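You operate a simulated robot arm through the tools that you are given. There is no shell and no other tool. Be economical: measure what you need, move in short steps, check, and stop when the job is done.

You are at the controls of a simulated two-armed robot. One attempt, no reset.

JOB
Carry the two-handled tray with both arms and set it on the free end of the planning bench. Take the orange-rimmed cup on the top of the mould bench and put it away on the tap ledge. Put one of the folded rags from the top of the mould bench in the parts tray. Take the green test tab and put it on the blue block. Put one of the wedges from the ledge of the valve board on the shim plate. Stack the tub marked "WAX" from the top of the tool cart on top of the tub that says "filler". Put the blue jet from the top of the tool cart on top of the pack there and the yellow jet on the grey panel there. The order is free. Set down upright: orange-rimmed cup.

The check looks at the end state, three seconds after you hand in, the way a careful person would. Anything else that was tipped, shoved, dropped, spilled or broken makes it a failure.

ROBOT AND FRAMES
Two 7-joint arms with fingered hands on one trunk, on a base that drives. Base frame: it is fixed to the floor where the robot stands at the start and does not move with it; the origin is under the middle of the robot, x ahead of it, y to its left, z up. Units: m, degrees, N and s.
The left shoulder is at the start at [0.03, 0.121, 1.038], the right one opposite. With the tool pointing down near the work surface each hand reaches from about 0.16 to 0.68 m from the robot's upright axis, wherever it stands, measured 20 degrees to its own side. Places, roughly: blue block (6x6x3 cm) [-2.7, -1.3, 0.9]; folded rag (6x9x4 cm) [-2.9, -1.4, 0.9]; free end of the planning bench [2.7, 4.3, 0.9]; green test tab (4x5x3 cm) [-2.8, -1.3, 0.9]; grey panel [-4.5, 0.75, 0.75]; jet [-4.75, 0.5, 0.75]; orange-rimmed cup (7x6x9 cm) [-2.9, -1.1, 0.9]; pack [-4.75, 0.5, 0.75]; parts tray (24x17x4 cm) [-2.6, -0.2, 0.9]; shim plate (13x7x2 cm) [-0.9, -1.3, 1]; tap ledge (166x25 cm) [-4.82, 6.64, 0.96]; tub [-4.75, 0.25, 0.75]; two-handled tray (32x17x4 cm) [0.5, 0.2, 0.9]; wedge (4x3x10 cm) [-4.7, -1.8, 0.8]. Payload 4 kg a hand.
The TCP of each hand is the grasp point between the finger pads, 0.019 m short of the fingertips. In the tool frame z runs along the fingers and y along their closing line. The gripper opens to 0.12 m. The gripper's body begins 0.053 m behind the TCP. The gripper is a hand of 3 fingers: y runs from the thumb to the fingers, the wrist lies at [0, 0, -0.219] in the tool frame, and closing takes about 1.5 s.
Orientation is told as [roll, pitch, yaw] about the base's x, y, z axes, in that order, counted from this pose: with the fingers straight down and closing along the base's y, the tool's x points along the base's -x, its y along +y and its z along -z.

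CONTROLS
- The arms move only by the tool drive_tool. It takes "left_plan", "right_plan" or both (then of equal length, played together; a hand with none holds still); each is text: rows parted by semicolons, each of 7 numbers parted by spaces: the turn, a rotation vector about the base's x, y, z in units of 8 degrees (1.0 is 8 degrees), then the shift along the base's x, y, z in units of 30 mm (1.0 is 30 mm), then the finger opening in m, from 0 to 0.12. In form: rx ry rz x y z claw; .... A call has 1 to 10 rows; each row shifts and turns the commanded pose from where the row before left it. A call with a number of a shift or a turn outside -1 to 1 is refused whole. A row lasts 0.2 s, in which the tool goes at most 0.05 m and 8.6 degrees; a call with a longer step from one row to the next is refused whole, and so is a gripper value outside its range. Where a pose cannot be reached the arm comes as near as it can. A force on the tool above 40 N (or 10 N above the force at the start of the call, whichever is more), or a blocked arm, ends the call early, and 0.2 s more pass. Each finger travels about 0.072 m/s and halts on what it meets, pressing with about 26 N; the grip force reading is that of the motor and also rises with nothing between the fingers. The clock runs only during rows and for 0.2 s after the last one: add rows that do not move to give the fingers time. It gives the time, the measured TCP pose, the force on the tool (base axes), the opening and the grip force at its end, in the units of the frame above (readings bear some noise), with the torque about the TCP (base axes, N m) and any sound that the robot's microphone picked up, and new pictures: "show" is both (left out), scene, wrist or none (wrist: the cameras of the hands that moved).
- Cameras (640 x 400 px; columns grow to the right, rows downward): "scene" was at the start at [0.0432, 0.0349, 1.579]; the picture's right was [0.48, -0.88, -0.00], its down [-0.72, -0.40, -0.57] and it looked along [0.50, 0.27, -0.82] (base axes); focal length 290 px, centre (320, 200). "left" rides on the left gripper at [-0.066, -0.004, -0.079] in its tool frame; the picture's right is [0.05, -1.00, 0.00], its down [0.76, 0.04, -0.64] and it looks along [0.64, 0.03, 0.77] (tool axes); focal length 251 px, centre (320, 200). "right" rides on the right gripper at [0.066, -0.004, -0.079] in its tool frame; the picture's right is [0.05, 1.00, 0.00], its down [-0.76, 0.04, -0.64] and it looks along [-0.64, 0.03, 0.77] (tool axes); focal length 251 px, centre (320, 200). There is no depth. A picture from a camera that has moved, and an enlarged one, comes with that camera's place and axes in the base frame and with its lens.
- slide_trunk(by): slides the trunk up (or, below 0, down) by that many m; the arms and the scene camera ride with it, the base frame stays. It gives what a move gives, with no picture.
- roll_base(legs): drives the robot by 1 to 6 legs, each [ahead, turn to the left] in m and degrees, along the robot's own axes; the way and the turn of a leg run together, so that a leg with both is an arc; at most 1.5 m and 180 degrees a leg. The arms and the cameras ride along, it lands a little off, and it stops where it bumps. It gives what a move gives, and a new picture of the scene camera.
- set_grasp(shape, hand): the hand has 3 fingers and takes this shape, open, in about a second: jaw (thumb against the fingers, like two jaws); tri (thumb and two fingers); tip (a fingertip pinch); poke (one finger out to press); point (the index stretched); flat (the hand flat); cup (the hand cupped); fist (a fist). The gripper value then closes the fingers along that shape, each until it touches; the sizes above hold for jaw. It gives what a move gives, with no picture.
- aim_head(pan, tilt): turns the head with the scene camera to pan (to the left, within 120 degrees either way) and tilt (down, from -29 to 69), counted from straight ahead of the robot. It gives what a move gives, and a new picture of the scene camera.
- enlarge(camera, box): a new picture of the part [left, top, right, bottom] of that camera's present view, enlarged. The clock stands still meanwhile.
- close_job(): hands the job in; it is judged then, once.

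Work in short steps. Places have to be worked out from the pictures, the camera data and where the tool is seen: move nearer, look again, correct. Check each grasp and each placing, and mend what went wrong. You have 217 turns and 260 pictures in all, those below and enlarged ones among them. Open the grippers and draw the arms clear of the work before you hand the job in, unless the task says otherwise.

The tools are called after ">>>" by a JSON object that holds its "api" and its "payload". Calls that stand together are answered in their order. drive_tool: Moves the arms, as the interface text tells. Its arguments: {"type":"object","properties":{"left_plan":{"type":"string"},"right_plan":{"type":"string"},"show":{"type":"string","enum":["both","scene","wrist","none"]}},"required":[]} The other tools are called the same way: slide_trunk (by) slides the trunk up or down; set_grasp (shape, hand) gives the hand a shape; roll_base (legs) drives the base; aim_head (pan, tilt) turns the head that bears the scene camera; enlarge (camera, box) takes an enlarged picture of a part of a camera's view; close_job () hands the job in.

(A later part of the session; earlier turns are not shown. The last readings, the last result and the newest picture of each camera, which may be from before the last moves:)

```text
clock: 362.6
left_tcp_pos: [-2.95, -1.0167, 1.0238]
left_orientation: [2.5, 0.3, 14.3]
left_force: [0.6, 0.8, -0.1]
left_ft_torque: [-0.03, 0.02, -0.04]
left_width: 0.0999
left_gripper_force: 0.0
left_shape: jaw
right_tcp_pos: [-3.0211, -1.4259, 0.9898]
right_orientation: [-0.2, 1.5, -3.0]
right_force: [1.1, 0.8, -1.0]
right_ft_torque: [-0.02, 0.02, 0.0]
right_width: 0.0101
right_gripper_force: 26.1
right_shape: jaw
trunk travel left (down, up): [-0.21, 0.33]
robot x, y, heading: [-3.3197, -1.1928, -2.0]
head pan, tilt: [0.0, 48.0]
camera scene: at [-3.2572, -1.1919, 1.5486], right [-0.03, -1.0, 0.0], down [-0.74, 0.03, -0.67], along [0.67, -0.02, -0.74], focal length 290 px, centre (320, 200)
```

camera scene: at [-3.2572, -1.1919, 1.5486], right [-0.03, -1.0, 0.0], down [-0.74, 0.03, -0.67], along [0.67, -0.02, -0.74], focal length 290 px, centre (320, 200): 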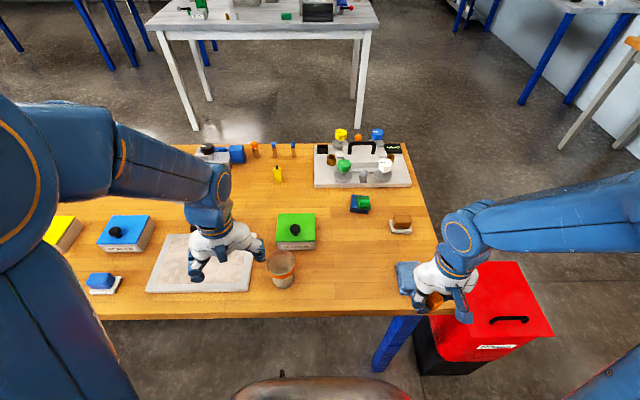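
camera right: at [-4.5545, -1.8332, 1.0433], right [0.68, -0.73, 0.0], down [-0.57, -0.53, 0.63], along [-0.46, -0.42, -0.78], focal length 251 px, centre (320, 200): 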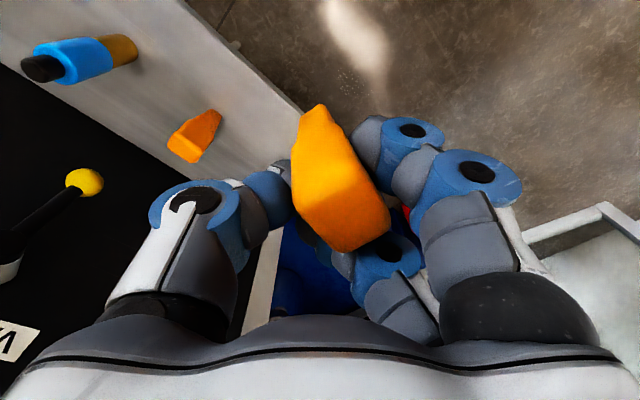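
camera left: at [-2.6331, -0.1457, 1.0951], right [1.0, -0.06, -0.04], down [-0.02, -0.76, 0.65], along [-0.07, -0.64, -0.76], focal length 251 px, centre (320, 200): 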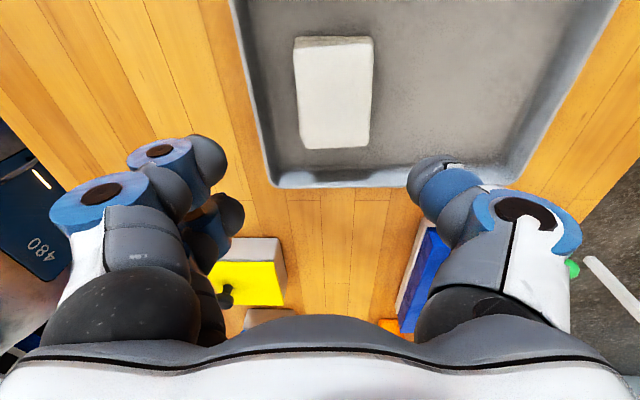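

Cup located at about (−2.907, −1.107), rim z≈0.95. I'll bring the left hand above it and check.

>>> {"api": "drive_tool", "payload": {"left_plan": "0 0 -.45 .36 -.75 .2 .1; 0 0 -.45 .36 -.75 .2 .1; 0 0 -.45 .36 -.75 0 .1; 0 0 -.45 .36 -.75 0 .1", "show": "wrist"}}

```text
clock: 363.6
left_tcp_pos: [-2.9075, -1.1059, 1.0349]
left_orientation: [2.4, 0.2, -0.1]
left_force: [0.3, 0.6, 0.3]
left_ft_torque: [0.02, 0.02, -0.03]
left_width: 0.0998
left_gripper_force: 0.0
left_shape: jaw
right_tcp_pos: [-3.02, -1.4253, 0.9899]
right_orientation: [-0.2, 1.4, -3.0]
right_force: [-0.3, -0.4, -0.6]
right_ft_torque: [0.0, 0.0, -0.02]
right_width: 0.0103
right_gripper_force: 25.7
right_shape: jaw
trunk travel left (down, up): [-0.21, 0.33]
robot x, y, heading: [-3.3163, -1.1907, -2.3]
head pan, tilt: [0.0, 48.0]
camera left: at [-2.8411, -1.1146, 1.1144], right [-0.06, -1.0, -0.04], down [-0.76, 0.02, 0.65], along [-0.65, 0.07, -0.76], focal length 251 px, centre (320, 200)
```

left: 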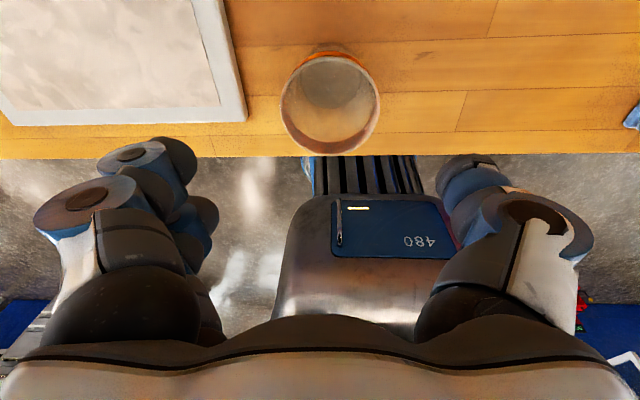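

Cup rim centre (−2.902, −1.111), aligned. Descend to z≈0.906 and close gently.

>>> {"api": "drive_tool", "payload": {"left_plan": "0 0 0 .17 -.17 -.7 .1; 0 0 0 0 0 -.9 .1; 0 0 0 0 0 -.9 .1; 0 0 0 0 0 -.9 .1; 0 0 0 0 0 -.9 .1; 0 0 0 0 0 0 .08; 0 0 0 0 0 0 .065; 0 0 0 0 0 0 .055; 0 0 0 0 0 0 .05; 0 0 0 0 0 0 .05", "show": "wrist"}}

```text
clock: 365.8
left_tcp_pos: [-2.9015, -1.1111, 0.9071]
left_orientation: [2.3, 0.2, -0.1]
left_force: [-0.4, 0.5, -0.4]
left_ft_torque: [-0.03, -0.02, 0.01]
left_width: 0.046
left_gripper_force: 26.4
left_shape: jaw
right_tcp_pos: [-3.0211, -1.4259, 0.9894]
right_orientation: [-0.2, 1.4, -3.0]
right_force: [-0.6, 0.1, -0.5]
right_ft_torque: [0.0, -0.05, 0.04]
right_width: 0.01
right_gripper_force: 25.9
right_shape: jaw
trunk travel left (down, up): [-0.21, 0.33]
robot x, y, heading: [-3.3205, -1.1933, -2.0]
head pan, tilt: [0.0, 48.0]
camera left: at [-2.8353, -1.1182, 0.9859], right [-0.06, -1.0, -0.04], down [-0.76, 0.02, 0.65], along [-0.65, 0.07, -0.76], focal length 251 px, centre (320, 200)
```

left: 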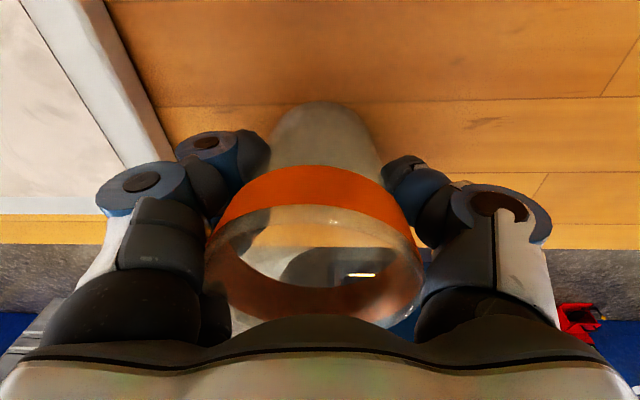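

Cup gripped (tapered, under the rim band). I'll lift it and drive around the south end of the bench toward the shim plate.

>>> {"api": "drive_tool", "payload": {"left_plan": "0 0 0 0 0 .4 .045; 0 0 0 0 0 .9 .045; 0 0 0 0 0 .9 .045; 0 0 0 0 0 .9 .045; 0 0 0 0 0 .9 .045; 0 0 0 -.5 0 .6 .045; 0 0 0 -.8 .3 0 .045; 0 0 0 -.8 .3 0 .045", "show": "wrist"}}

>>> {"api": "roll_base", "payload": {"legs": [[-0.35, -40], [0.35, -40], [0.5, 0], [0.45, 40], [0.4, 40]]}}

```text
clock: 367.6
left_tcp_pos: [-2.9661, -1.0931, 1.0454]
left_orientation: [2.4, 0.3, -0.1]
left_force: [1.0, -0.2, 0.2]
left_ft_torque: [-0.03, 0.01, 0.03]
left_width: 0.0452
left_gripper_force: 26.1
left_shape: jaw
right_tcp_pos: [-3.0221, -1.4256, 0.9904]
right_orientation: [-0.2, 1.4, -2.9]
right_force: [-0.4, 0.0, -0.2]
right_ft_torque: [0.0, -0.03, -0.04]
right_width: 0.0103
right_gripper_force: 26.3
right_shape: jaw
trunk travel left (down, up): [-0.21, 0.33]
robot x, y, heading: [-3.3206, -1.1888, -1.8]
head pan, tilt: [0.0, 48.0]
camera left: at [-2.8992, -1.1007, 1.1246], right [-0.06, -1.0, -0.04], down [-0.76, 0.01, 0.65], along [-0.64, 0.07, -0.76], focal length 251 px, centre (320, 200)
```

left: 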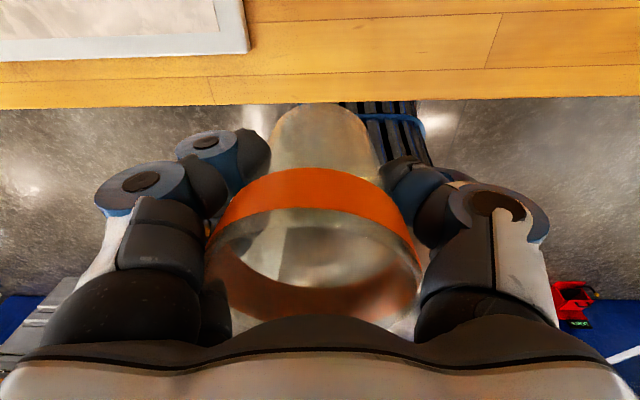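

```text
clock: 372.2
left_tcp_pos: [-3.3192, -1.7213, 1.0446]
left_orientation: [2.5, 0.4, -80.5]
left_force: [-0.8, 0.3, 0.5]
left_ft_torque: [0.03, 0.01, 0.0]
left_width: 0.0447
left_gripper_force: 26.2
left_shape: jaw
right_tcp_pos: [-3.6557, -1.7221, 0.9895]
right_orientation: [-0.3, 1.4, -83.4]
right_force: [0.4, -0.7, -1.1]
right_ft_torque: [0.02, 0.0, 0.03]
right_width: 0.0101
right_gripper_force: 26.0
right_shape: jaw
trunk travel left (down, up): [-0.21, 0.33]
robot x, y, heading: [-3.437, -1.3856, -83.9]
head pan, tilt: [0.0, 48.0]
stopped in leg 3: the robot was blocked; the commanded pose is now the measured one
camera scene: at [-3.4331, -1.4453, 1.5486], right [-0.99, -0.11, 0.0], down [-0.08, 0.74, -0.67], along [0.07, -0.66, -0.74], focal length 290 px, centre (320, 200)
```

scene: 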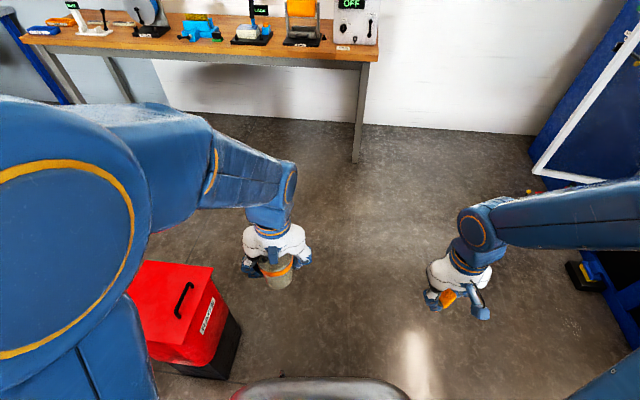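

>>> {"api": "roll_base", "payload": {"legs": [[0.55, -8], [0.4, 36], [0.4, 40], [0.6, 15]]}}

```text
clock: 377.6
left_tcp_pos: [-3.0378, -2.5397, 1.0455]
left_orientation: [2.4, 0.2, -52.0]
left_force: [0.2, 0.1, -0.5]
left_ft_torque: [-0.03, 0.02, -0.01]
left_width: 0.0448
left_gripper_force: 26.3
left_shape: jaw
right_tcp_pos: [-3.3334, -2.6986, 0.9897]
right_orientation: [-0.2, 1.4, -54.8]
right_force: [0.2, -0.3, -1.0]
right_ft_torque: [-0.01, 0.01, -0.01]
right_width: 0.0101
right_gripper_force: 25.7
right_shape: jaw
trunk travel left (down, up): [-0.21, 0.33]
robot x, y, heading: [-3.3349, -2.3244, -53.4]
head pan, tilt: [0.0, 48.0]
stopped in leg 2: the robot was blocked; the commanded pose is now the measured one
camera scene: at [-3.2967, -2.3692, 1.5486], right [-0.8, -0.6, 0.0], down [-0.44, 0.6, -0.67], along [0.4, -0.54, -0.74], focal length 290 px, centre (320, 200)
```

scene: 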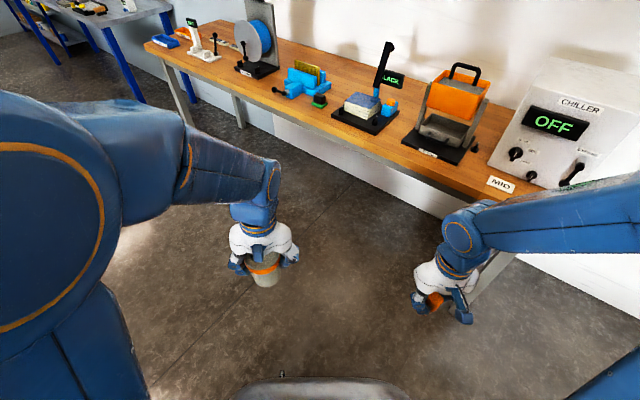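

>>> {"api": "roll_base", "payload": {"legs": [[0, 36]]}}

>>> {"api": "roll_base", "payload": {"legs": [[0.15, 28], [0.8, 0], [0.6, 12]]}}

```text
clock: 379.8
left_tcp_pos: [-2.9625, -2.3317, 1.044]
left_orientation: [2.3, 0.2, -16.9]
left_force: [0.3, 1.1, -0.7]
left_ft_torque: [-0.01, 0.0, 0.03]
left_width: 0.0444
left_gripper_force: 26.1
left_shape: jaw
right_tcp_pos: [-3.1112, -2.6331, 0.9901]
right_orientation: [-0.4, 1.3, -19.8]
right_force: [0.5, 0.3, -0.5]
right_ft_torque: [-0.02, 0.0, -0.01]
right_width: 0.0098
right_gripper_force: 26.5
right_shape: jaw
trunk travel left (down, up): [-0.21, 0.33]
robot x, y, heading: [-3.3472, -2.3598, -17.6]
head pan, tilt: [0.0, 48.0]
stopped in leg 1: the robot was blocked; the commanded pose is now the measured one
camera scene: at [-3.2847, -2.3742, 1.5486], right [-0.3, -0.95, 0.0], down [-0.71, 0.22, -0.67], along [0.64, -0.2, -0.74], focal length 290 px, centre (320, 200)
```

scene: 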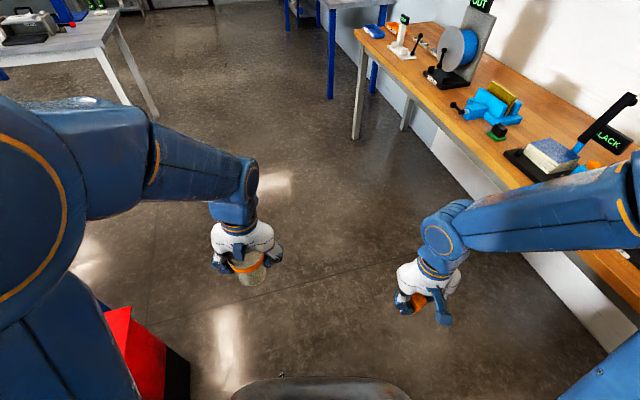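

```text
clock: 388.5
left_tcp_pos: [-1.549, -1.7855, 1.045]
left_orientation: [2.4, 0.3, 23.5]
left_force: [0.4, 0.4, -0.7]
left_ft_torque: [0.02, 0.03, 0.04]
left_width: 0.0446
left_gripper_force: 26.2
left_shape: jaw
right_tcp_pos: [-1.4687, -2.113, 0.9903]
right_orientation: [-0.3, 1.3, 20.5]
right_force: [-0.4, 0.0, -0.7]
right_ft_torque: [0.0, -0.01, 0.0]
right_width: 0.0101
right_gripper_force: 25.5
right_shape: jaw
trunk travel left (down, up): [-0.21, 0.33]
robot x, y, heading: [-1.8181, -2.0568, 22.9]
head pan, tilt: [0.0, 48.0]
camera scene: at [-1.7647, -2.0355, 1.5486], right [0.39, -0.92, 0.0], down [-0.68, -0.29, -0.67], along [0.61, 0.26, -0.74], focal length 290 px, centre (320, 200)
```

scene: 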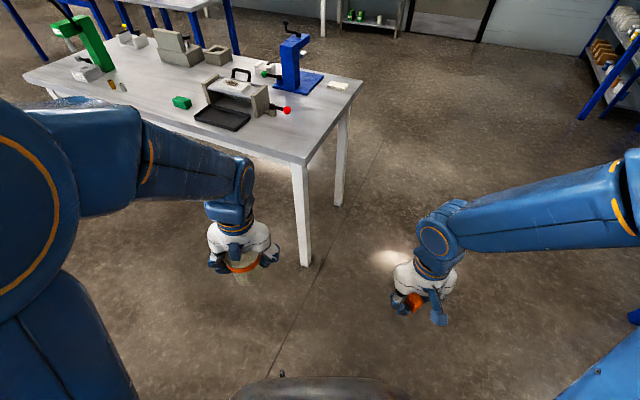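

The steel bench is ahead. I'll zoom on the shim plate area.

>>> {"api": "enlarge", "payload": {"camera": "scene", "box": [150, 30, 370, 180]}}

```text
2.67 times, centred on (260, 105) of scene
camera zoom: at [-1.7647, -2.0355, 1.5486], right [0.39, -0.92, 0.0], down [-0.68, -0.29, -0.67], along [0.61, 0.26, -0.74], focal length 774 px, centre (480, 453)
```

zoom: 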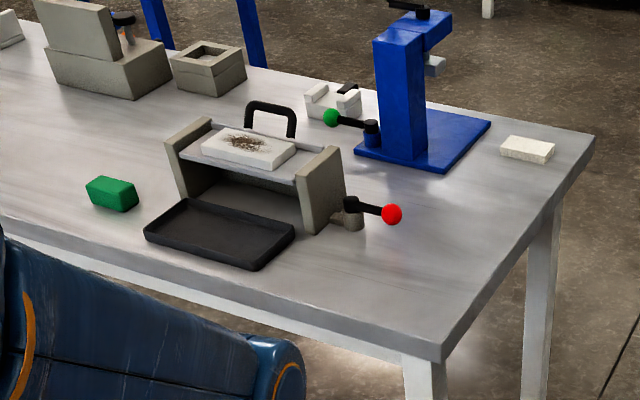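

The shim plate is the white plate on the raised fixture shelf, about (−0.89, −1.29, z≈1.0). I'll drive to its west side.

>>> {"api": "roll_base", "payload": {"legs": [[0.12, 36]]}}

>>> {"api": "roll_base", "payload": {"legs": [[0.5, 14], [0.22, 0], [0, -36]]}}

>>> {"api": "roll_base", "payload": {"legs": [[0, -36]]}}

```text
clock: 390.8
left_tcp_pos: [-1.6581, -1.5977, 1.0447]
left_orientation: [2.4, 0.2, 57.5]
left_force: [-1.5, -0.4, -1.7]
left_ft_torque: [-0.01, -0.02, -0.01]
left_width: 0.0439
left_gripper_force: 26.0
left_shape: jaw
right_tcp_pos: [-1.4093, -1.8234, 0.9908]
right_orientation: [-0.3, 1.4, 54.5]
right_force: [0.0, 0.1, -1.1]
right_ft_torque: [0.03, -0.12, -0.04]
right_width: 0.01
right_gripper_force: 26.1
right_shape: jaw
trunk travel left (down, up): [-0.21, 0.33]
robot x, y, heading: [-1.7009, -1.9979, 58.4]
head pan, tilt: [0.0, 48.0]
stopped in leg 1: the robot was blocked; the commanded pose is now the measured one
camera scene: at [-1.6706, -1.9444, 1.5486], right [0.85, -0.52, 0.0], down [-0.39, -0.63, -0.67], along [0.35, 0.57, -0.74], focal length 290 px, centre (320, 200)
```

scene: 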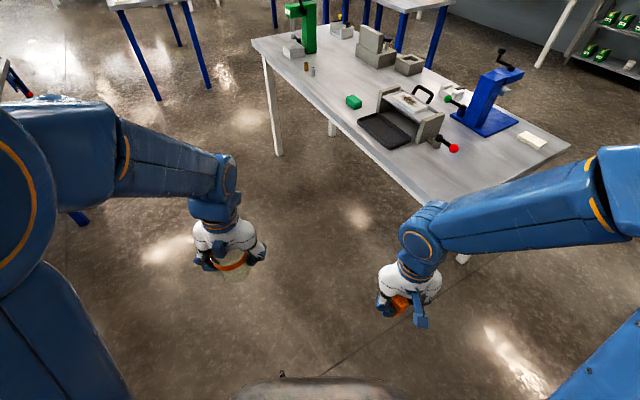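

```text
clock: 396.8
left_tcp_pos: [-1.244, -0.9761, 1.0448]
left_orientation: [2.6, 0.3, 36.8]
left_force: [0.5, 0.9, -0.4]
left_ft_torque: [0.05, 0.05, 0.03]
left_width: 0.0436
left_gripper_force: 25.5
left_shape: jaw
right_tcp_pos: [-1.0898, -1.2738, 0.9903]
right_orientation: [0.0, 1.3, 33.8]
right_force: [0.8, 0.0, -0.6]
right_ft_torque: [0.02, 0.01, 0.01]
right_width: 0.0098
right_gripper_force: 26.1
right_shape: jaw
trunk travel left (down, up): [-0.21, 0.33]
robot x, y, heading: [-1.4476, -1.3019, 36.8]
head pan, tilt: [0.0, 48.0]
stopped in leg 3: the robot was blocked; the commanded pose is now the measured one
camera scene: at [-1.3982, -1.2682, 1.5486], right [0.6, -0.8, 0.0], down [-0.6, -0.44, -0.67], along [0.53, 0.4, -0.74], focal length 290 px, centre (320, 200)
```

scene: 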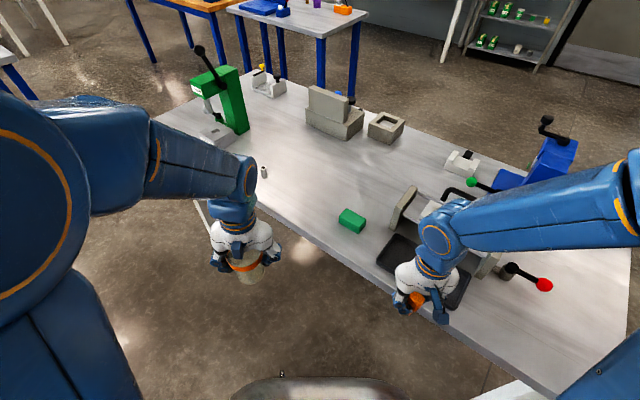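

```text
clock: 398.9
left_tcp_pos: [-1.0905, -1.1463, 1.0447]
left_orientation: [2.6, 0.4, 2.4]
left_force: [-0.5, -0.8, -1.0]
left_ft_torque: [0.0, 0.03, 0.02]
left_width: 0.0436
left_gripper_force: 25.6
left_shape: jaw
right_tcp_pos: [-1.1324, -1.479, 0.99]
right_orientation: [0.1, 1.2, -0.6]
right_force: [0.2, 0.1, -0.4]
right_ft_torque: [0.05, -0.01, -0.01]
right_width: 0.0096
right_gripper_force: 26.3
right_shape: jaw
trunk travel left (down, up): [-0.21, 0.33]
robot x, y, heading: [-1.4479, -1.261, 1.7]
head pan, tilt: [0.0, 48.0]
stopped in leg 1: the robot was blocked; the commanded pose is now the measured one
camera scene: at [-1.3861, -1.2666, 1.5486], right [0.03, -1.0, 0.0], down [-0.74, -0.02, -0.67], along [0.67, 0.02, -0.74], focal length 290 px, centre (320, 200)
```

scene: 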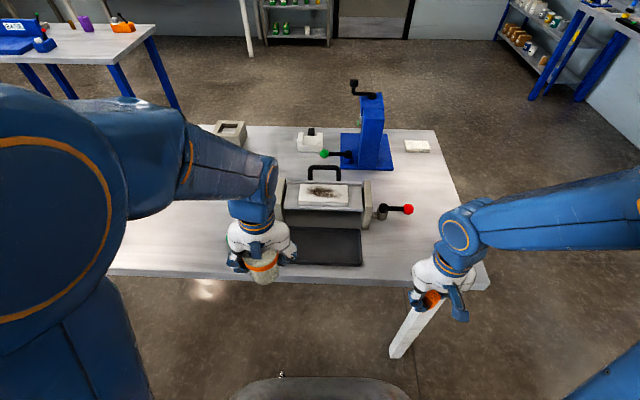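

In position. I'll zoom on the held wedge to plan its placement.

>>> {"api": "enlarge", "payload": {"camera": "right", "box": [200, 60, 460, 320]}}

>>> {"api": "enlarge", "payload": {"camera": "scene", "box": [260, 140, 480, 320]}}

```text
1.54 times, centred on (330, 190) of right
camera zoom: at [-1.1965, -1.4819, 1.0709], right [-0.04, 1.0, 0.0], down [0.78, 0.03, 0.63], along [0.63, 0.03, -0.78], focal length 387 px, centre (305, 215)
```

zoom: 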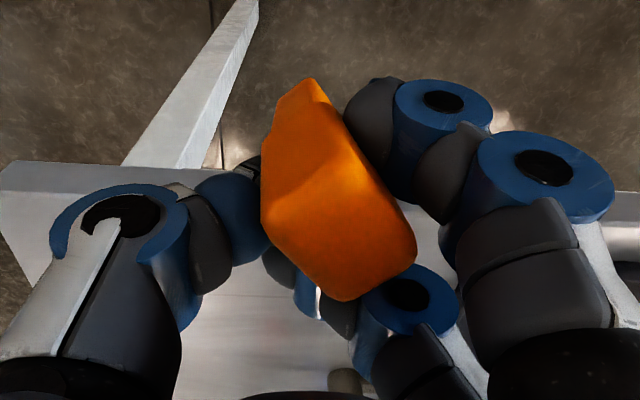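

```text
2.22 times, centred on (370, 230) of scene
camera zoom: at [-1.3861, -1.2666, 1.5486], right [0.03, -1.0, 0.0], down [-0.74, -0.02, -0.67], along [0.67, 0.02, -0.74], focal length 645 px, centre (209, 133)
```

zoom: 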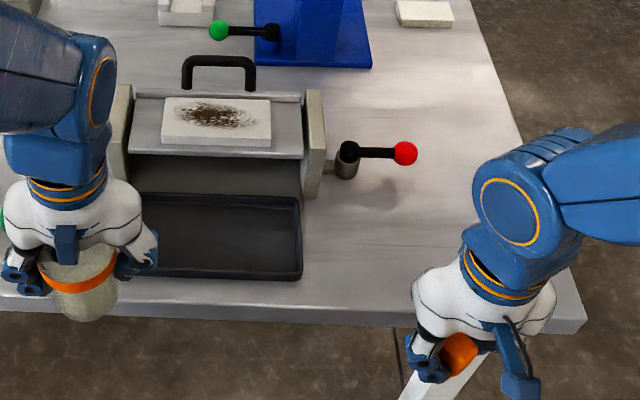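

I'll raise the wedge over the plate while tilting the hand 45° about x, so that on release the wedge lies down along the plate's long (y) axis; the left hand with the cup moves aside.

>>> {"api": "drive_tool", "payload": {"left_plan": "0 0 0 -.4 .6 .2 .043; 0 0 0 -.4 .6 .2 .043; 0 0 0 -.4 .6 .2 .043; 0 0 0 -.4 .6 0 .043; 0 0 0 -.4 .6 0 .043; 0 0 0 0 0 0 .043; 0 0 0 0 0 0 .043; 0 0 0 0 0 0 .043; 0 0 0 0 0 0 .043; 0 0 0 0 0 0 .043", "right_plan": "0 0 0 .2 .2 1 .009; .6 0 0 .4 .4 1 .009; .6 0 0 .8 .7 .8 .009; .6 0 0 .9 .7 .7 .009; .6 0 0 1 .7 .6 .009; .6 0 0 1 .7 .4 .009; .6 0 0 1 .7 0 .009; .6 0 0 1 .7 0 .009; .6 0 0 1 .7 0 .009; .6 0 0 1 .7 0 .009", "show": "both"}}

```text
clock: 401.1
left_tcp_pos: [-1.1525, -1.0522, 1.0624]
left_orientation: [2.5, 0.5, 2.5]
left_force: [0.0, -0.1, 0.1]
left_ft_torque: [-0.04, -0.02, 0.0]
left_width: 0.0441
left_gripper_force: 25.7
left_shape: jaw
right_tcp_pos: [-0.8811, -1.2923, 1.1257]
right_orientation: [43.1, 1.3, 0.4]
right_force: [0.5, -0.2, -1.0]
right_ft_torque: [-0.01, 0.03, -0.05]
right_width: 0.0093
right_gripper_force: 0.0
right_shape: jaw
trunk travel left (down, up): [-0.21, 0.33]
robot x, y, heading: [-1.4459, -1.2625, 1.8]
head pan, tilt: [0.0, 48.0]
camera scene: at [-1.3856, -1.2627, 1.5486], right [0.03, -1.0, 0.0], down [-0.74, -0.02, -0.67], along [0.67, 0.02, -0.74], focal length 290 px, centre (320, 200)
camera right: at [-0.9466, -1.3485, 1.1828], right [-0.04, 0.73, 0.68], down [0.78, -0.4, 0.48], along [0.63, 0.55, -0.55], focal length 251 px, centre (320, 200)
camera left: at [-1.0857, -1.0572, 1.1407], right [-0.01, -1.0, -0.04], down [-0.76, -0.02, 0.65], along [-0.65, 0.04, -0.76], focal length 251 px, centre (320, 200)
```

scene: 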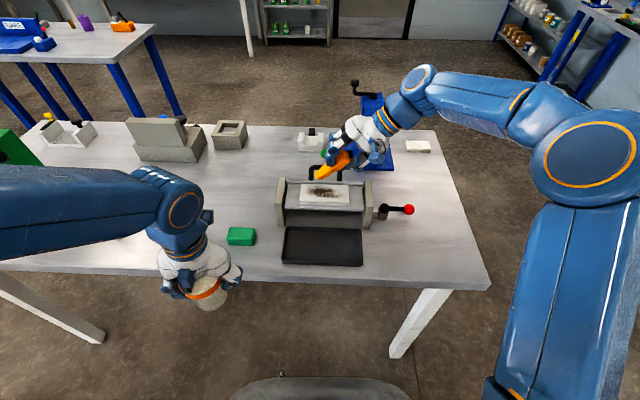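
right: 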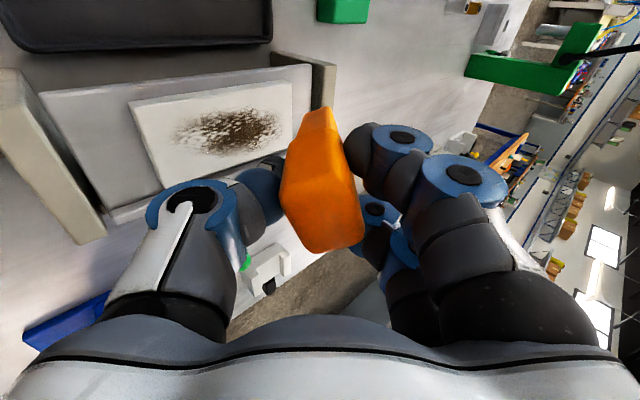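
left: 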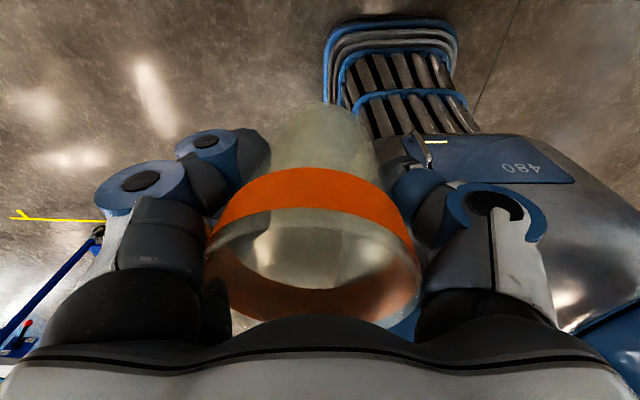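

Triangulated: plate top z≈0.98, centre (−0.857, −1.273); the wedge leans ~40° with its tip toward +y. I'll lower it over the plate.

>>> {"api": "drive_tool", "payload": {"right_plan": "0 0 0 .4 .5 -.5 0; 0 0 0 .4 .5 -.8 0; 0 0 0 0 0 -.8 0; 0 0 0 0 0 -.7 0; 0 0 0 0 0 -.3 0", "show": "wrist"}}

```text
clock: 402.3
left_tcp_pos: [-1.1541, -1.0535, 1.0635]
left_orientation: [2.4, 0.4, 2.5]
left_force: [0.2, 0.1, -1.2]
left_ft_torque: [0.01, -0.04, -0.01]
left_width: 0.0439
left_gripper_force: 26.1
left_shape: jaw
right_tcp_pos: [-0.8605, -1.2616, 1.0325]
right_orientation: [43.2, 1.3, 0.5]
right_force: [-0.6, -0.6, 4.2]
right_ft_torque: [0.22, 0.04, 0.04]
right_width: 0.0066
right_gripper_force: 26.1
right_shape: jaw
trunk travel left (down, up): [-0.21, 0.33]
robot x, y, heading: [-1.4465, -1.2618, 1.4]
head pan, tilt: [0.0, 48.0]
camera right: at [-0.9249, -1.3172, 1.0901], right [-0.05, 0.73, 0.68], down [0.78, -0.4, 0.48], along [0.63, 0.55, -0.55], focal length 251 px, centre (320, 200)
```

right: 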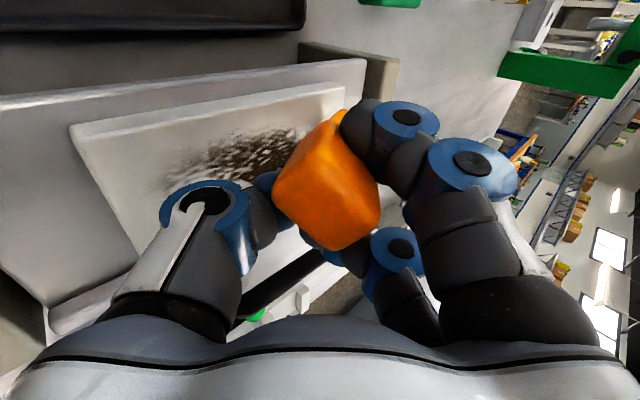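

The tip already touches near the plate's +y end. I'll lift 1 cm, shift 35 mm toward −y, and lower again lightly.

>>> {"api": "drive_tool", "payload": {"right_plan": "0 0 0 0 -.2 .35 0; 0 0 0 0 -.5 0 0; 0 0 0 0 -.5 0 0; 0 0 0 0 0 -.25 0; 0 0 0 0 0 -.15 0", "show": "wrist"}}

>>> {"api": "enlarge", "payload": {"camera": "scene", "box": [260, 110, 430, 240]}}

```text
clock: 403.5
left_tcp_pos: [-1.1542, -1.0543, 1.0627]
left_orientation: [2.4, 0.3, 2.5]
left_force: [0.3, 0.1, -0.2]
left_ft_torque: [0.02, -0.01, 0.02]
left_width: 0.0439
left_gripper_force: 25.8
left_shape: jaw
right_tcp_pos: [-0.8604, -1.2971, 1.0327]
right_orientation: [43.1, 1.2, 0.4]
right_force: [-0.6, -0.6, 3.8]
right_ft_torque: [0.19, 0.05, 0.06]
right_width: 0.0066
right_gripper_force: 26.6
right_shape: jaw
trunk travel left (down, up): [-0.21, 0.33]
robot x, y, heading: [-1.4443, -1.2627, 1.1]
head pan, tilt: [0.0, 48.0]
camera right: at [-0.9249, -1.3533, 1.0892], right [-0.05, 0.73, 0.68], down [0.78, -0.4, 0.48], along [0.63, 0.55, -0.55], focal length 251 px, centre (320, 200)
```

right: 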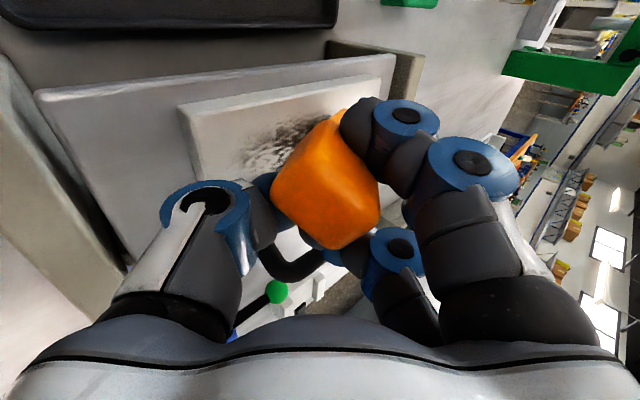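

```text
3.08 times, centred on (345, 175) of scene
camera zoom: at [-1.3879, -1.263, 1.5488], right [0.03, -1.0, 0.0], down [-0.74, -0.02, -0.67], along [0.67, 0.02, -0.74], focal length 893 px, centre (243, 277)
```

zoom: 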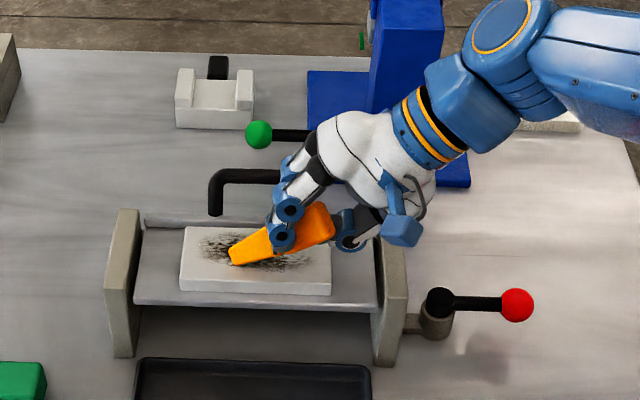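

Excellent — the wedge is nearly lying on the plate. I'll shift 15 mm toward +y and release slowly.

>>> {"api": "drive_tool", "payload": {"right_plan": "0 0 0 0 .2 .1 0; 0 0 0 0 .3 0 0; 0 0 0 0 0 -.12 0; 0 0 0 0 0 0 .012; 0 0 0 0 0 0 .018; 0 0 0 0 0 0 .026; 0 0 0 0 0 0 .034; 0 0 0 0 0 0 .042; 0 0 0 0 0 0 .05", "show": "none"}}

>>> {"api": "enlarge", "payload": {"camera": "scene", "box": [260, 110, 430, 240]}}

```text
clock: 405.5
left_tcp_pos: [-1.1536, -1.0527, 1.0626]
left_orientation: [2.4, 0.4, 2.5]
left_force: [0.8, -0.4, 0.1]
left_ft_torque: [-0.01, -0.04, -0.04]
left_width: 0.0442
left_gripper_force: 25.3
left_shape: jaw
right_tcp_pos: [-0.8594, -1.2814, 1.0305]
right_orientation: [42.9, 1.2, 0.5]
right_force: [-0.3, -0.7, -1.5]
right_ft_torque: [-0.03, 0.01, -0.01]
right_width: 0.0496
right_gripper_force: 0.1
right_shape: jaw
trunk travel left (down, up): [-0.21, 0.33]
robot x, y, heading: [-1.4426, -1.2644, 1.5]
head pan, tilt: [0.0, 48.0]
```

```text
3.08 times, centred on (345, 175) of scene
camera zoom: at [-1.387, -1.2627, 1.5487], right [0.03, -1.0, 0.0], down [-0.74, -0.02, -0.67], along [0.67, 0.02, -0.74], focal length 893 px, centre (243, 277)
```

zoom: 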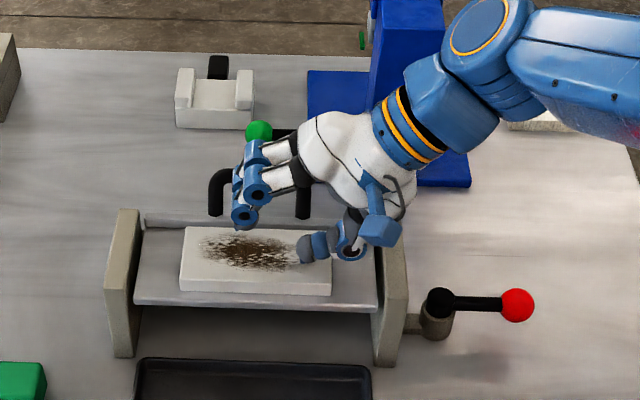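

The wedge isn't on the plate — probably stuck between the fingers. Checking the wrist view.

>>> {"api": "enlarge", "payload": {"camera": "right", "box": [100, 40, 600, 360]}}

```text
1.25 times, centred on (350, 200) of right
camera zoom: at [-0.9245, -1.3384, 1.0882], right [-0.05, 0.73, 0.68], down [0.78, -0.4, 0.48], along [0.63, 0.55, -0.55], focal length 314 px, centre (282, 200)
```

zoom: 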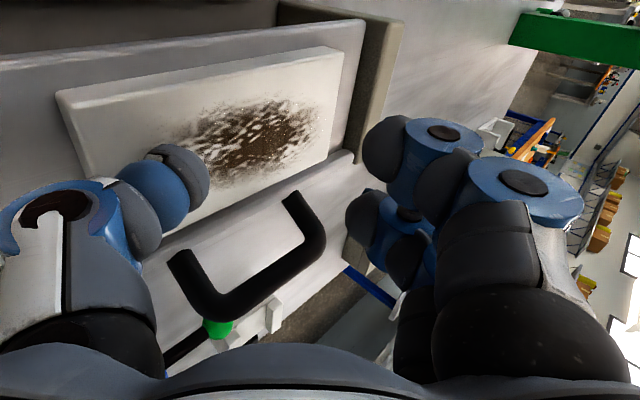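

Not visible here either. I'll withdraw the hand a bit and look at the whole area.

>>> {"api": "drive_tool", "payload": {"right_plan": "0 0 0 0 -.4 .5 .05; 0 0 0 0 -.6 .7 .05; 0 0 0 0 -.6 .7 .05; 0 0 0 0 -.6 .7 .05; 0 0 0 0 -.6 .7 .05", "show": "both"}}

```text
clock: 406.7
left_tcp_pos: [-1.1541, -1.0524, 1.0635]
left_orientation: [2.4, 0.4, 2.5]
left_force: [0.1, -0.7, 0.1]
left_ft_torque: [0.0, -0.01, 0.01]
left_width: 0.0441
left_gripper_force: 25.7
left_shape: jaw
right_tcp_pos: [-0.8607, -1.3667, 1.1286]
right_orientation: [43.1, 1.2, 0.4]
right_force: [0.6, -0.2, -0.4]
right_ft_torque: [0.02, 0.01, -0.02]
right_width: 0.0495
right_gripper_force: 0.0
right_shape: jaw
trunk travel left (down, up): [-0.21, 0.33]
robot x, y, heading: [-1.4455, -1.2644, 1.3]
head pan, tilt: [0.0, 48.0]
camera scene: at [-1.3873, -1.263, 1.5487], right [0.03, -1.0, 0.0], down [-0.74, -0.02, -0.67], along [0.67, 0.02, -0.74], focal length 290 px, centre (320, 200)
camera right: at [-0.9255, -1.423, 1.1858], right [-0.05, 0.73, 0.68], down [0.78, -0.4, 0.48], along [0.63, 0.55, -0.55], focal length 251 px, centre (320, 200)
```

scene: 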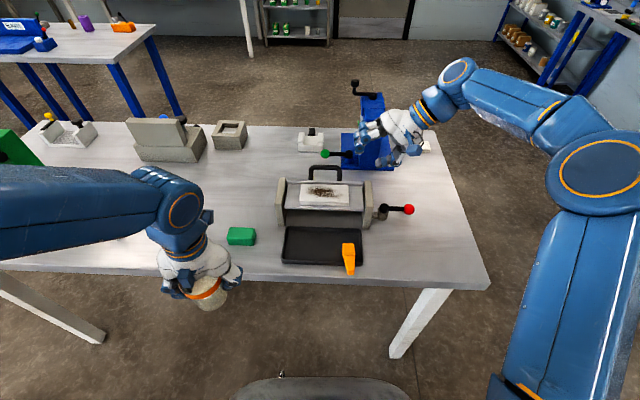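
right: 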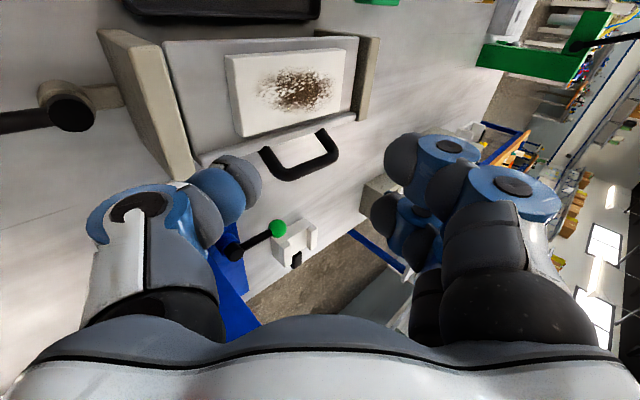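

The wedge slid off into the black tray in front. I'll zoom once to locate it precisely and regrasp it lying down.

>>> {"api": "enlarge", "payload": {"camera": "scene", "box": [270, 170, 400, 290]}}

```text
3.33 times, centred on (335, 230) of scene
camera zoom: at [-1.3873, -1.263, 1.5487], right [0.03, -1.0, 0.0], down [-0.74, -0.02, -0.67], along [0.67, 0.02, -0.74], focal length 967 px, centre (270, 100)
```

zoom: 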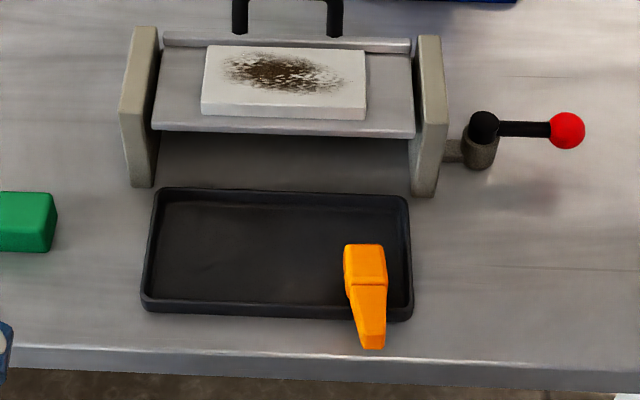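

Wedge lies along x at about (−0.975, −1.327). I'll level the right hand above it (no picture), then descend and grip its head.

>>> {"api": "drive_tool", "payload": {"right_plan": "-.54 0 0 -.38 .13 .1 .05; -.54 0 0 -.38 .13 0 .05; -.54 0 0 -.38 .13 0 .05; -.54 0 0 -.38 .13 0 .05; -.54 0 0 -.38 .13 -.3 .05; -.54 0 0 -.38 .13 -.4 .05; -.54 0 0 -.38 .13 -.5 .05; -.54 0 0 -.38 .13 -.6 .05; -.54 0 0 -.38 .13 -.7 .05; -.54 0 0 -.38 .13 -.7 .05", "show": "wrist"}}

```text
clock: 408.9
left_tcp_pos: [-1.1537, -1.0528, 1.0625]
left_orientation: [2.3, 0.4, 2.4]
left_force: [0.1, 0.1, -0.7]
left_ft_torque: [0.0, 0.01, -0.02]
left_width: 0.0438
left_gripper_force: 26.0
left_shape: jaw
right_tcp_pos: [-0.9741, -1.3273, 1.036]
right_orientation: [-0.2, 1.1, -0.6]
right_force: [-1.0, -1.3, 1.0]
right_ft_torque: [0.0, 0.01, -0.01]
right_width: 0.0498
right_gripper_force: 0.1
right_shape: jaw
trunk travel left (down, up): [-0.21, 0.33]
robot x, y, heading: [-1.4473, -1.2647, 1.5]
head pan, tilt: [0.0, 48.0]
camera right: at [-1.0382, -1.3288, 1.1164], right [-0.05, 1.0, 0.0], down [0.78, 0.04, 0.63], along [0.63, 0.03, -0.78], focal length 251 px, centre (320, 200)
```

right: 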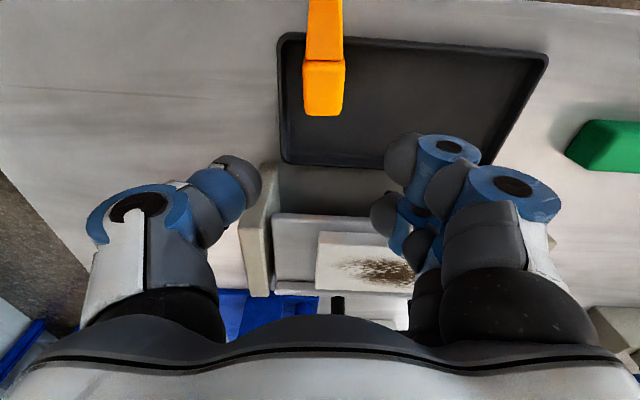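

Aligned with the wedge head. Descend to z≈0.903, close, and lift.

>>> {"api": "drive_tool", "payload": {"right_plan": "0 0 0 -.05 .2 -.9 .046; 0 0 0 0 0 -.9 .046; 0 0 0 0 0 -.9 .046; 0 0 0 0 0 -.9 .046; 0 0 0 0 0 -.8 .046; 0 0 0 0 0 0 .035; 0 0 0 0 0 0 .025; 0 0 0 0 0 0 .015; 0 0 0 0 0 0 .01; 0 0 0 0 0 0 .01", "show": "none"}}

```text
clock: 411.1
left_tcp_pos: [-1.1553, -1.0508, 1.0624]
left_orientation: [2.4, 0.3, 2.6]
left_force: [-0.1, -0.2, -0.3]
left_ft_torque: [0.0, 0.02, 0.01]
left_width: 0.0439
left_gripper_force: 26.8
left_shape: jaw
right_tcp_pos: [-0.9751, -1.3205, 0.9075]
right_orientation: [-0.3, 0.8, -0.5]
right_force: [6.1, 7.7, 34.2]
right_ft_torque: [-0.92, 0.03, 0.17]
right_width: 0.0333
right_gripper_force: 26.1
right_shape: jaw
trunk travel left (down, up): [-0.21, 0.33]
robot x, y, heading: [-1.4444, -1.2632, 1.4]
head pan, tilt: [0.0, 48.0]
```

Gripped at 33 mm. Lifting 12 cm and checking.

>>> {"api": "drive_tool", "payload": {"right_plan": "0 0 0 0 0 .4 .01; 0 0 0 0 0 .8 .01; 0 0 0 0 0 .9 .01; 0 0 0 0 0 .9 .01; 0 0 0 0 0 .9 .01; 0 0 0 0 0 .9 .01", "show": "wrist"}}

```text
clock: 412.5
left_tcp_pos: [-1.1539, -1.0514, 1.0634]
left_orientation: [2.3, 0.2, 2.5]
left_force: [0.7, 0.4, -0.9]
left_ft_torque: [0.01, -0.02, 0.0]
left_width: 0.0438
left_gripper_force: 26.2
left_shape: jaw
right_tcp_pos: [-0.9749, -1.3204, 1.05]
right_orientation: [-0.2, 1.2, -0.5]
right_force: [0.2, 0.6, 0.1]
right_ft_torque: [0.0, -0.03, -0.01]
right_width: 0.0307
right_gripper_force: 26.0
right_shape: jaw
trunk travel left (down, up): [-0.21, 0.33]
robot x, y, heading: [-1.4407, -1.2648, 1.8]
head pan, tilt: [0.0, 48.0]
camera right: at [-1.04, -1.3221, 1.131], right [-0.05, 1.0, 0.0], down [0.78, 0.04, 0.63], along [0.63, 0.03, -0.78], focal length 251 px, centre (320, 200)
```

right: 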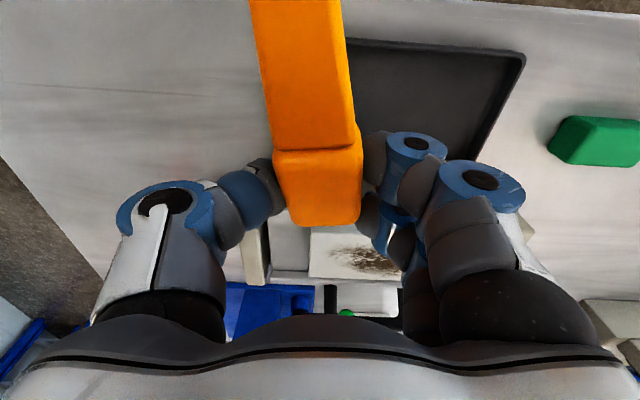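

Held level. The plate spans x≈−0.896…−0.812, y≈−1.322…−1.193, so I'll lay the wedge diagonally (hand yaw −45°) centred on it.

>>> {"api": "drive_tool", "payload": {"right_plan": "0 0 -.94 .3 .1 .6 .01; 0 0 -.94 .8 .3 .2 .01; 0 0 -.94 .8 .3 0 .01; 0 0 -.94 .8 .3 0 .01; 0 0 -.94 .8 .3 0 .01; 0 0 -.94 .87 .3 0 .01", "show": "none"}}

>>> {"api": "enlarge", "payload": {"camera": "scene", "box": [260, 110, 430, 240]}}

```text
clock: 413.9
left_tcp_pos: [-1.1529, -1.0528, 1.0621]
left_orientation: [2.4, 0.5, 2.5]
left_force: [0.6, -0.3, -1.3]
left_ft_torque: [0.03, -0.01, -0.01]
left_width: 0.0438
left_gripper_force: 26.1
left_shape: jaw
right_tcp_pos: [-0.8444, -1.2742, 1.0743]
right_orientation: [-0.3, 1.2, -45.8]
right_force: [-0.3, -0.3, 0.1]
right_ft_torque: [-0.04, 0.04, -0.02]
right_width: 0.0308
right_gripper_force: 26.0
right_shape: jaw
trunk travel left (down, up): [-0.21, 0.33]
robot x, y, heading: [-1.445, -1.265, 1.7]
head pan, tilt: [0.0, 48.0]
```

```text
3.08 times, centred on (345, 175) of scene
camera zoom: at [-1.3858, -1.2622, 1.5486], right [0.03, -1.0, 0.0], down [-0.74, -0.02, -0.67], along [0.67, 0.02, -0.74], focal length 893 px, centre (243, 277)
```

zoom: 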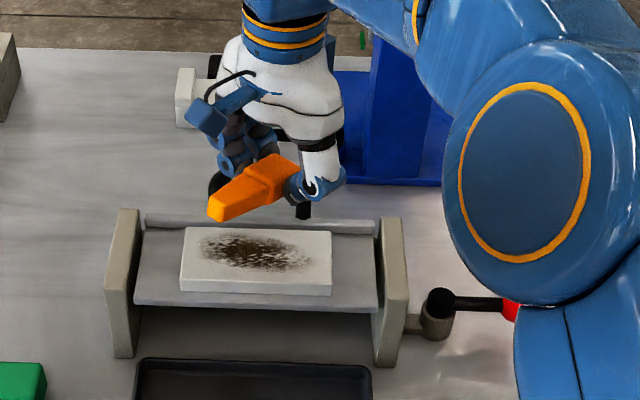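

Lowered along this line it would land at the plate's far edge, so I'll shift −22 mm in x and lower to just above contact.

>>> {"api": "drive_tool", "payload": {"right_plan": "0 0 0 -.4 0 -.3 .01; 0 0 0 -.35 0 -.5 .01; 0 0 0 0 0 -.5 .01; 0 0 0 0 0 -.15 .01; 0 0 0 0 0 -.1 .01", "show": "none"}}

```text
clock: 415.1
left_tcp_pos: [-1.1531, -1.0529, 1.062]
left_orientation: [2.4, 0.4, 2.5]
left_force: [0.3, 0.0, 0.6]
left_ft_torque: [-0.01, 0.0, -0.02]
left_width: 0.0441
left_gripper_force: 26.0
left_shape: jaw
right_tcp_pos: [-0.8669, -1.2729, 1.0259]
right_orientation: [-0.2, 1.2, -45.7]
right_force: [-0.4, -0.7, -0.5]
right_ft_torque: [0.0, -0.02, -0.02]
right_width: 0.031
right_gripper_force: 25.7
right_shape: jaw
trunk travel left (down, up): [-0.21, 0.33]
robot x, y, heading: [-1.45, -1.2625, 1.7]
head pan, tilt: [0.0, 48.0]
```

>>> {"api": "drive_tool", "payload": {"right_plan": "0 0 0 0 0 -.12 .01; 0 0 0 0 0 -.1 .01; 0 0 0 0 0 -.1 .01", "show": "none"}}

```text
clock: 415.9
left_tcp_pos: [-1.1542, -1.0527, 1.0621]
left_orientation: [2.5, 0.5, 2.5]
left_force: [0.1, 1.1, 0.0]
left_ft_torque: [-0.03, -0.04, -0.02]
left_width: 0.0439
left_gripper_force: 26.0
left_shape: jaw
right_tcp_pos: [-0.8662, -1.2729, 1.017]
right_orientation: [-0.1, 1.2, -45.5]
right_force: [1.2, -0.1, -0.3]
right_ft_torque: [-0.01, -0.04, 0.02]
right_width: 0.0308
right_gripper_force: 25.7
right_shape: jaw
trunk travel left (down, up): [-0.21, 0.33]
robot x, y, heading: [-1.4461, -1.2601, 1.6]
head pan, tilt: [0.0, 48.0]
```

No contact yet; a few more millimetres down.

>>> {"api": "drive_tool", "payload": {"right_plan": "0 0 0 0 0 -.12 .01; 0 0 0 0 0 -.1 .01; 0 0 0 0 0 -.1 .01", "show": "none"}}

```text
clock: 416.7
left_tcp_pos: [-1.1549, -1.0534, 1.0632]
left_orientation: [2.4, 0.4, 2.6]
left_force: [0.1, 1.1, 0.4]
left_ft_torque: [0.0, -0.01, 0.01]
left_width: 0.0438
left_gripper_force: 25.7
left_shape: jaw
right_tcp_pos: [-0.8678, -1.2741, 1.0085]
right_orientation: [-0.2, 1.1, -45.6]
right_force: [-0.6, -0.4, 0.2]
right_ft_torque: [0.0, 0.0, -0.03]
right_width: 0.0311
right_gripper_force: 26.1
right_shape: jaw
trunk travel left (down, up): [-0.21, 0.33]
robot x, y, heading: [-1.4473, -1.2624, 1.6]
head pan, tilt: [0.0, 48.0]
```

>>> {"api": "drive_tool", "payload": {"right_plan": "0 0 0 0 0 -.1 .01; 0 0 0 0 0 -.1 .01; 0 0 0 0 0 -.1 .01", "show": "none"}}

>>> {"api": "enlarge", "payload": {"camera": "scene", "box": [260, 110, 430, 240]}}

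```text
clock: 417.5
left_tcp_pos: [-1.1569, -1.052, 1.0627]
left_orientation: [2.4, 0.3, 2.4]
left_force: [0.4, 0.5, -0.9]
left_ft_torque: [0.02, -0.03, -0.04]
left_width: 0.0439
left_gripper_force: 26.0
left_shape: jaw
right_tcp_pos: [-0.8684, -1.2722, 1.0034]
right_orientation: [0.4, 0.9, -45.6]
right_force: [1.3, 3.2, 33.2]
right_ft_torque: [0.16, -0.26, 0.0]
right_width: 0.0331
right_gripper_force: 26.3
right_shape: jaw
trunk travel left (down, up): [-0.21, 0.33]
robot x, y, heading: [-1.4483, -1.2661, 1.8]
head pan, tilt: [0.0, 48.0]
```

```text
3.08 times, centred on (345, 175) of scene
camera zoom: at [-1.3908, -1.2621, 1.5492], right [0.03, -1.0, 0.0], down [-0.74, -0.02, -0.67], along [0.67, 0.02, -0.74], focal length 893 px, centre (243, 277)
```

zoom: 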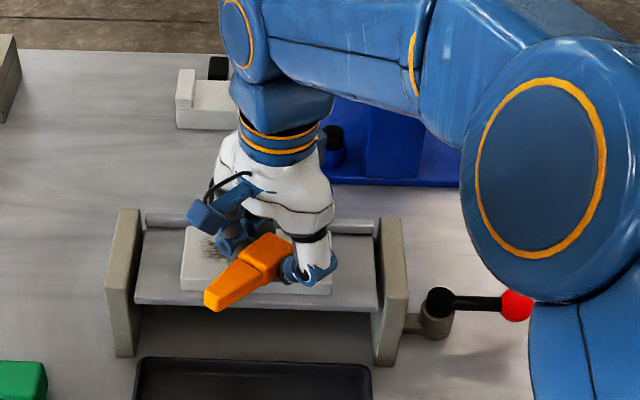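

The wedge is about 4 cm too close to me. I'll lift 12 mm, shift +40 mm in x, and lower again.

>>> {"api": "drive_tool", "payload": {"right_plan": "0 0 0 0 0 .45 .01; 0 0 0 .65 0 0 .01; 0 0 0 .65 0 0 .01; 0 0 0 0 0 -.25 .01; 0 0 0 0 0 -.12 .01", "show": "none"}}

>>> {"api": "enlarge", "payload": {"camera": "scene", "box": [260, 110, 430, 240]}}

```text
clock: 418.7
left_tcp_pos: [-1.1606, -1.0521, 1.0647]
left_orientation: [2.5, 0.0, 2.4]
left_force: [-0.4, 0.4, 0.1]
left_ft_torque: [0.02, 0.01, 0.04]
left_width: 0.0441
left_gripper_force: 25.3
left_shape: jaw
right_tcp_pos: [-0.8319, -1.2731, 1.0075]
right_orientation: [0.2, 0.9, -45.6]
right_force: [-26.6, -1.5, 30.0]
right_ft_torque: [0.17, -1.14, 0.32]
right_width: 0.0308
right_gripper_force: 25.3
right_shape: jaw
trunk travel left (down, up): [-0.21, 0.33]
robot x, y, heading: [-1.4452, -1.2629, 1.5]
head pan, tilt: [0.0, 48.0]
```

```text
3.08 times, centred on (345, 175) of scene
camera zoom: at [-1.3953, -1.263, 1.5493], right [0.03, -1.0, 0.0], down [-0.74, -0.02, -0.67], along [0.67, 0.02, -0.74], focal length 893 px, centre (243, 277)
```

zoom: 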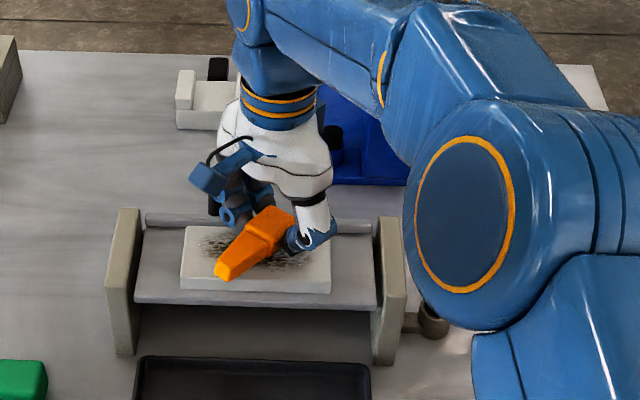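

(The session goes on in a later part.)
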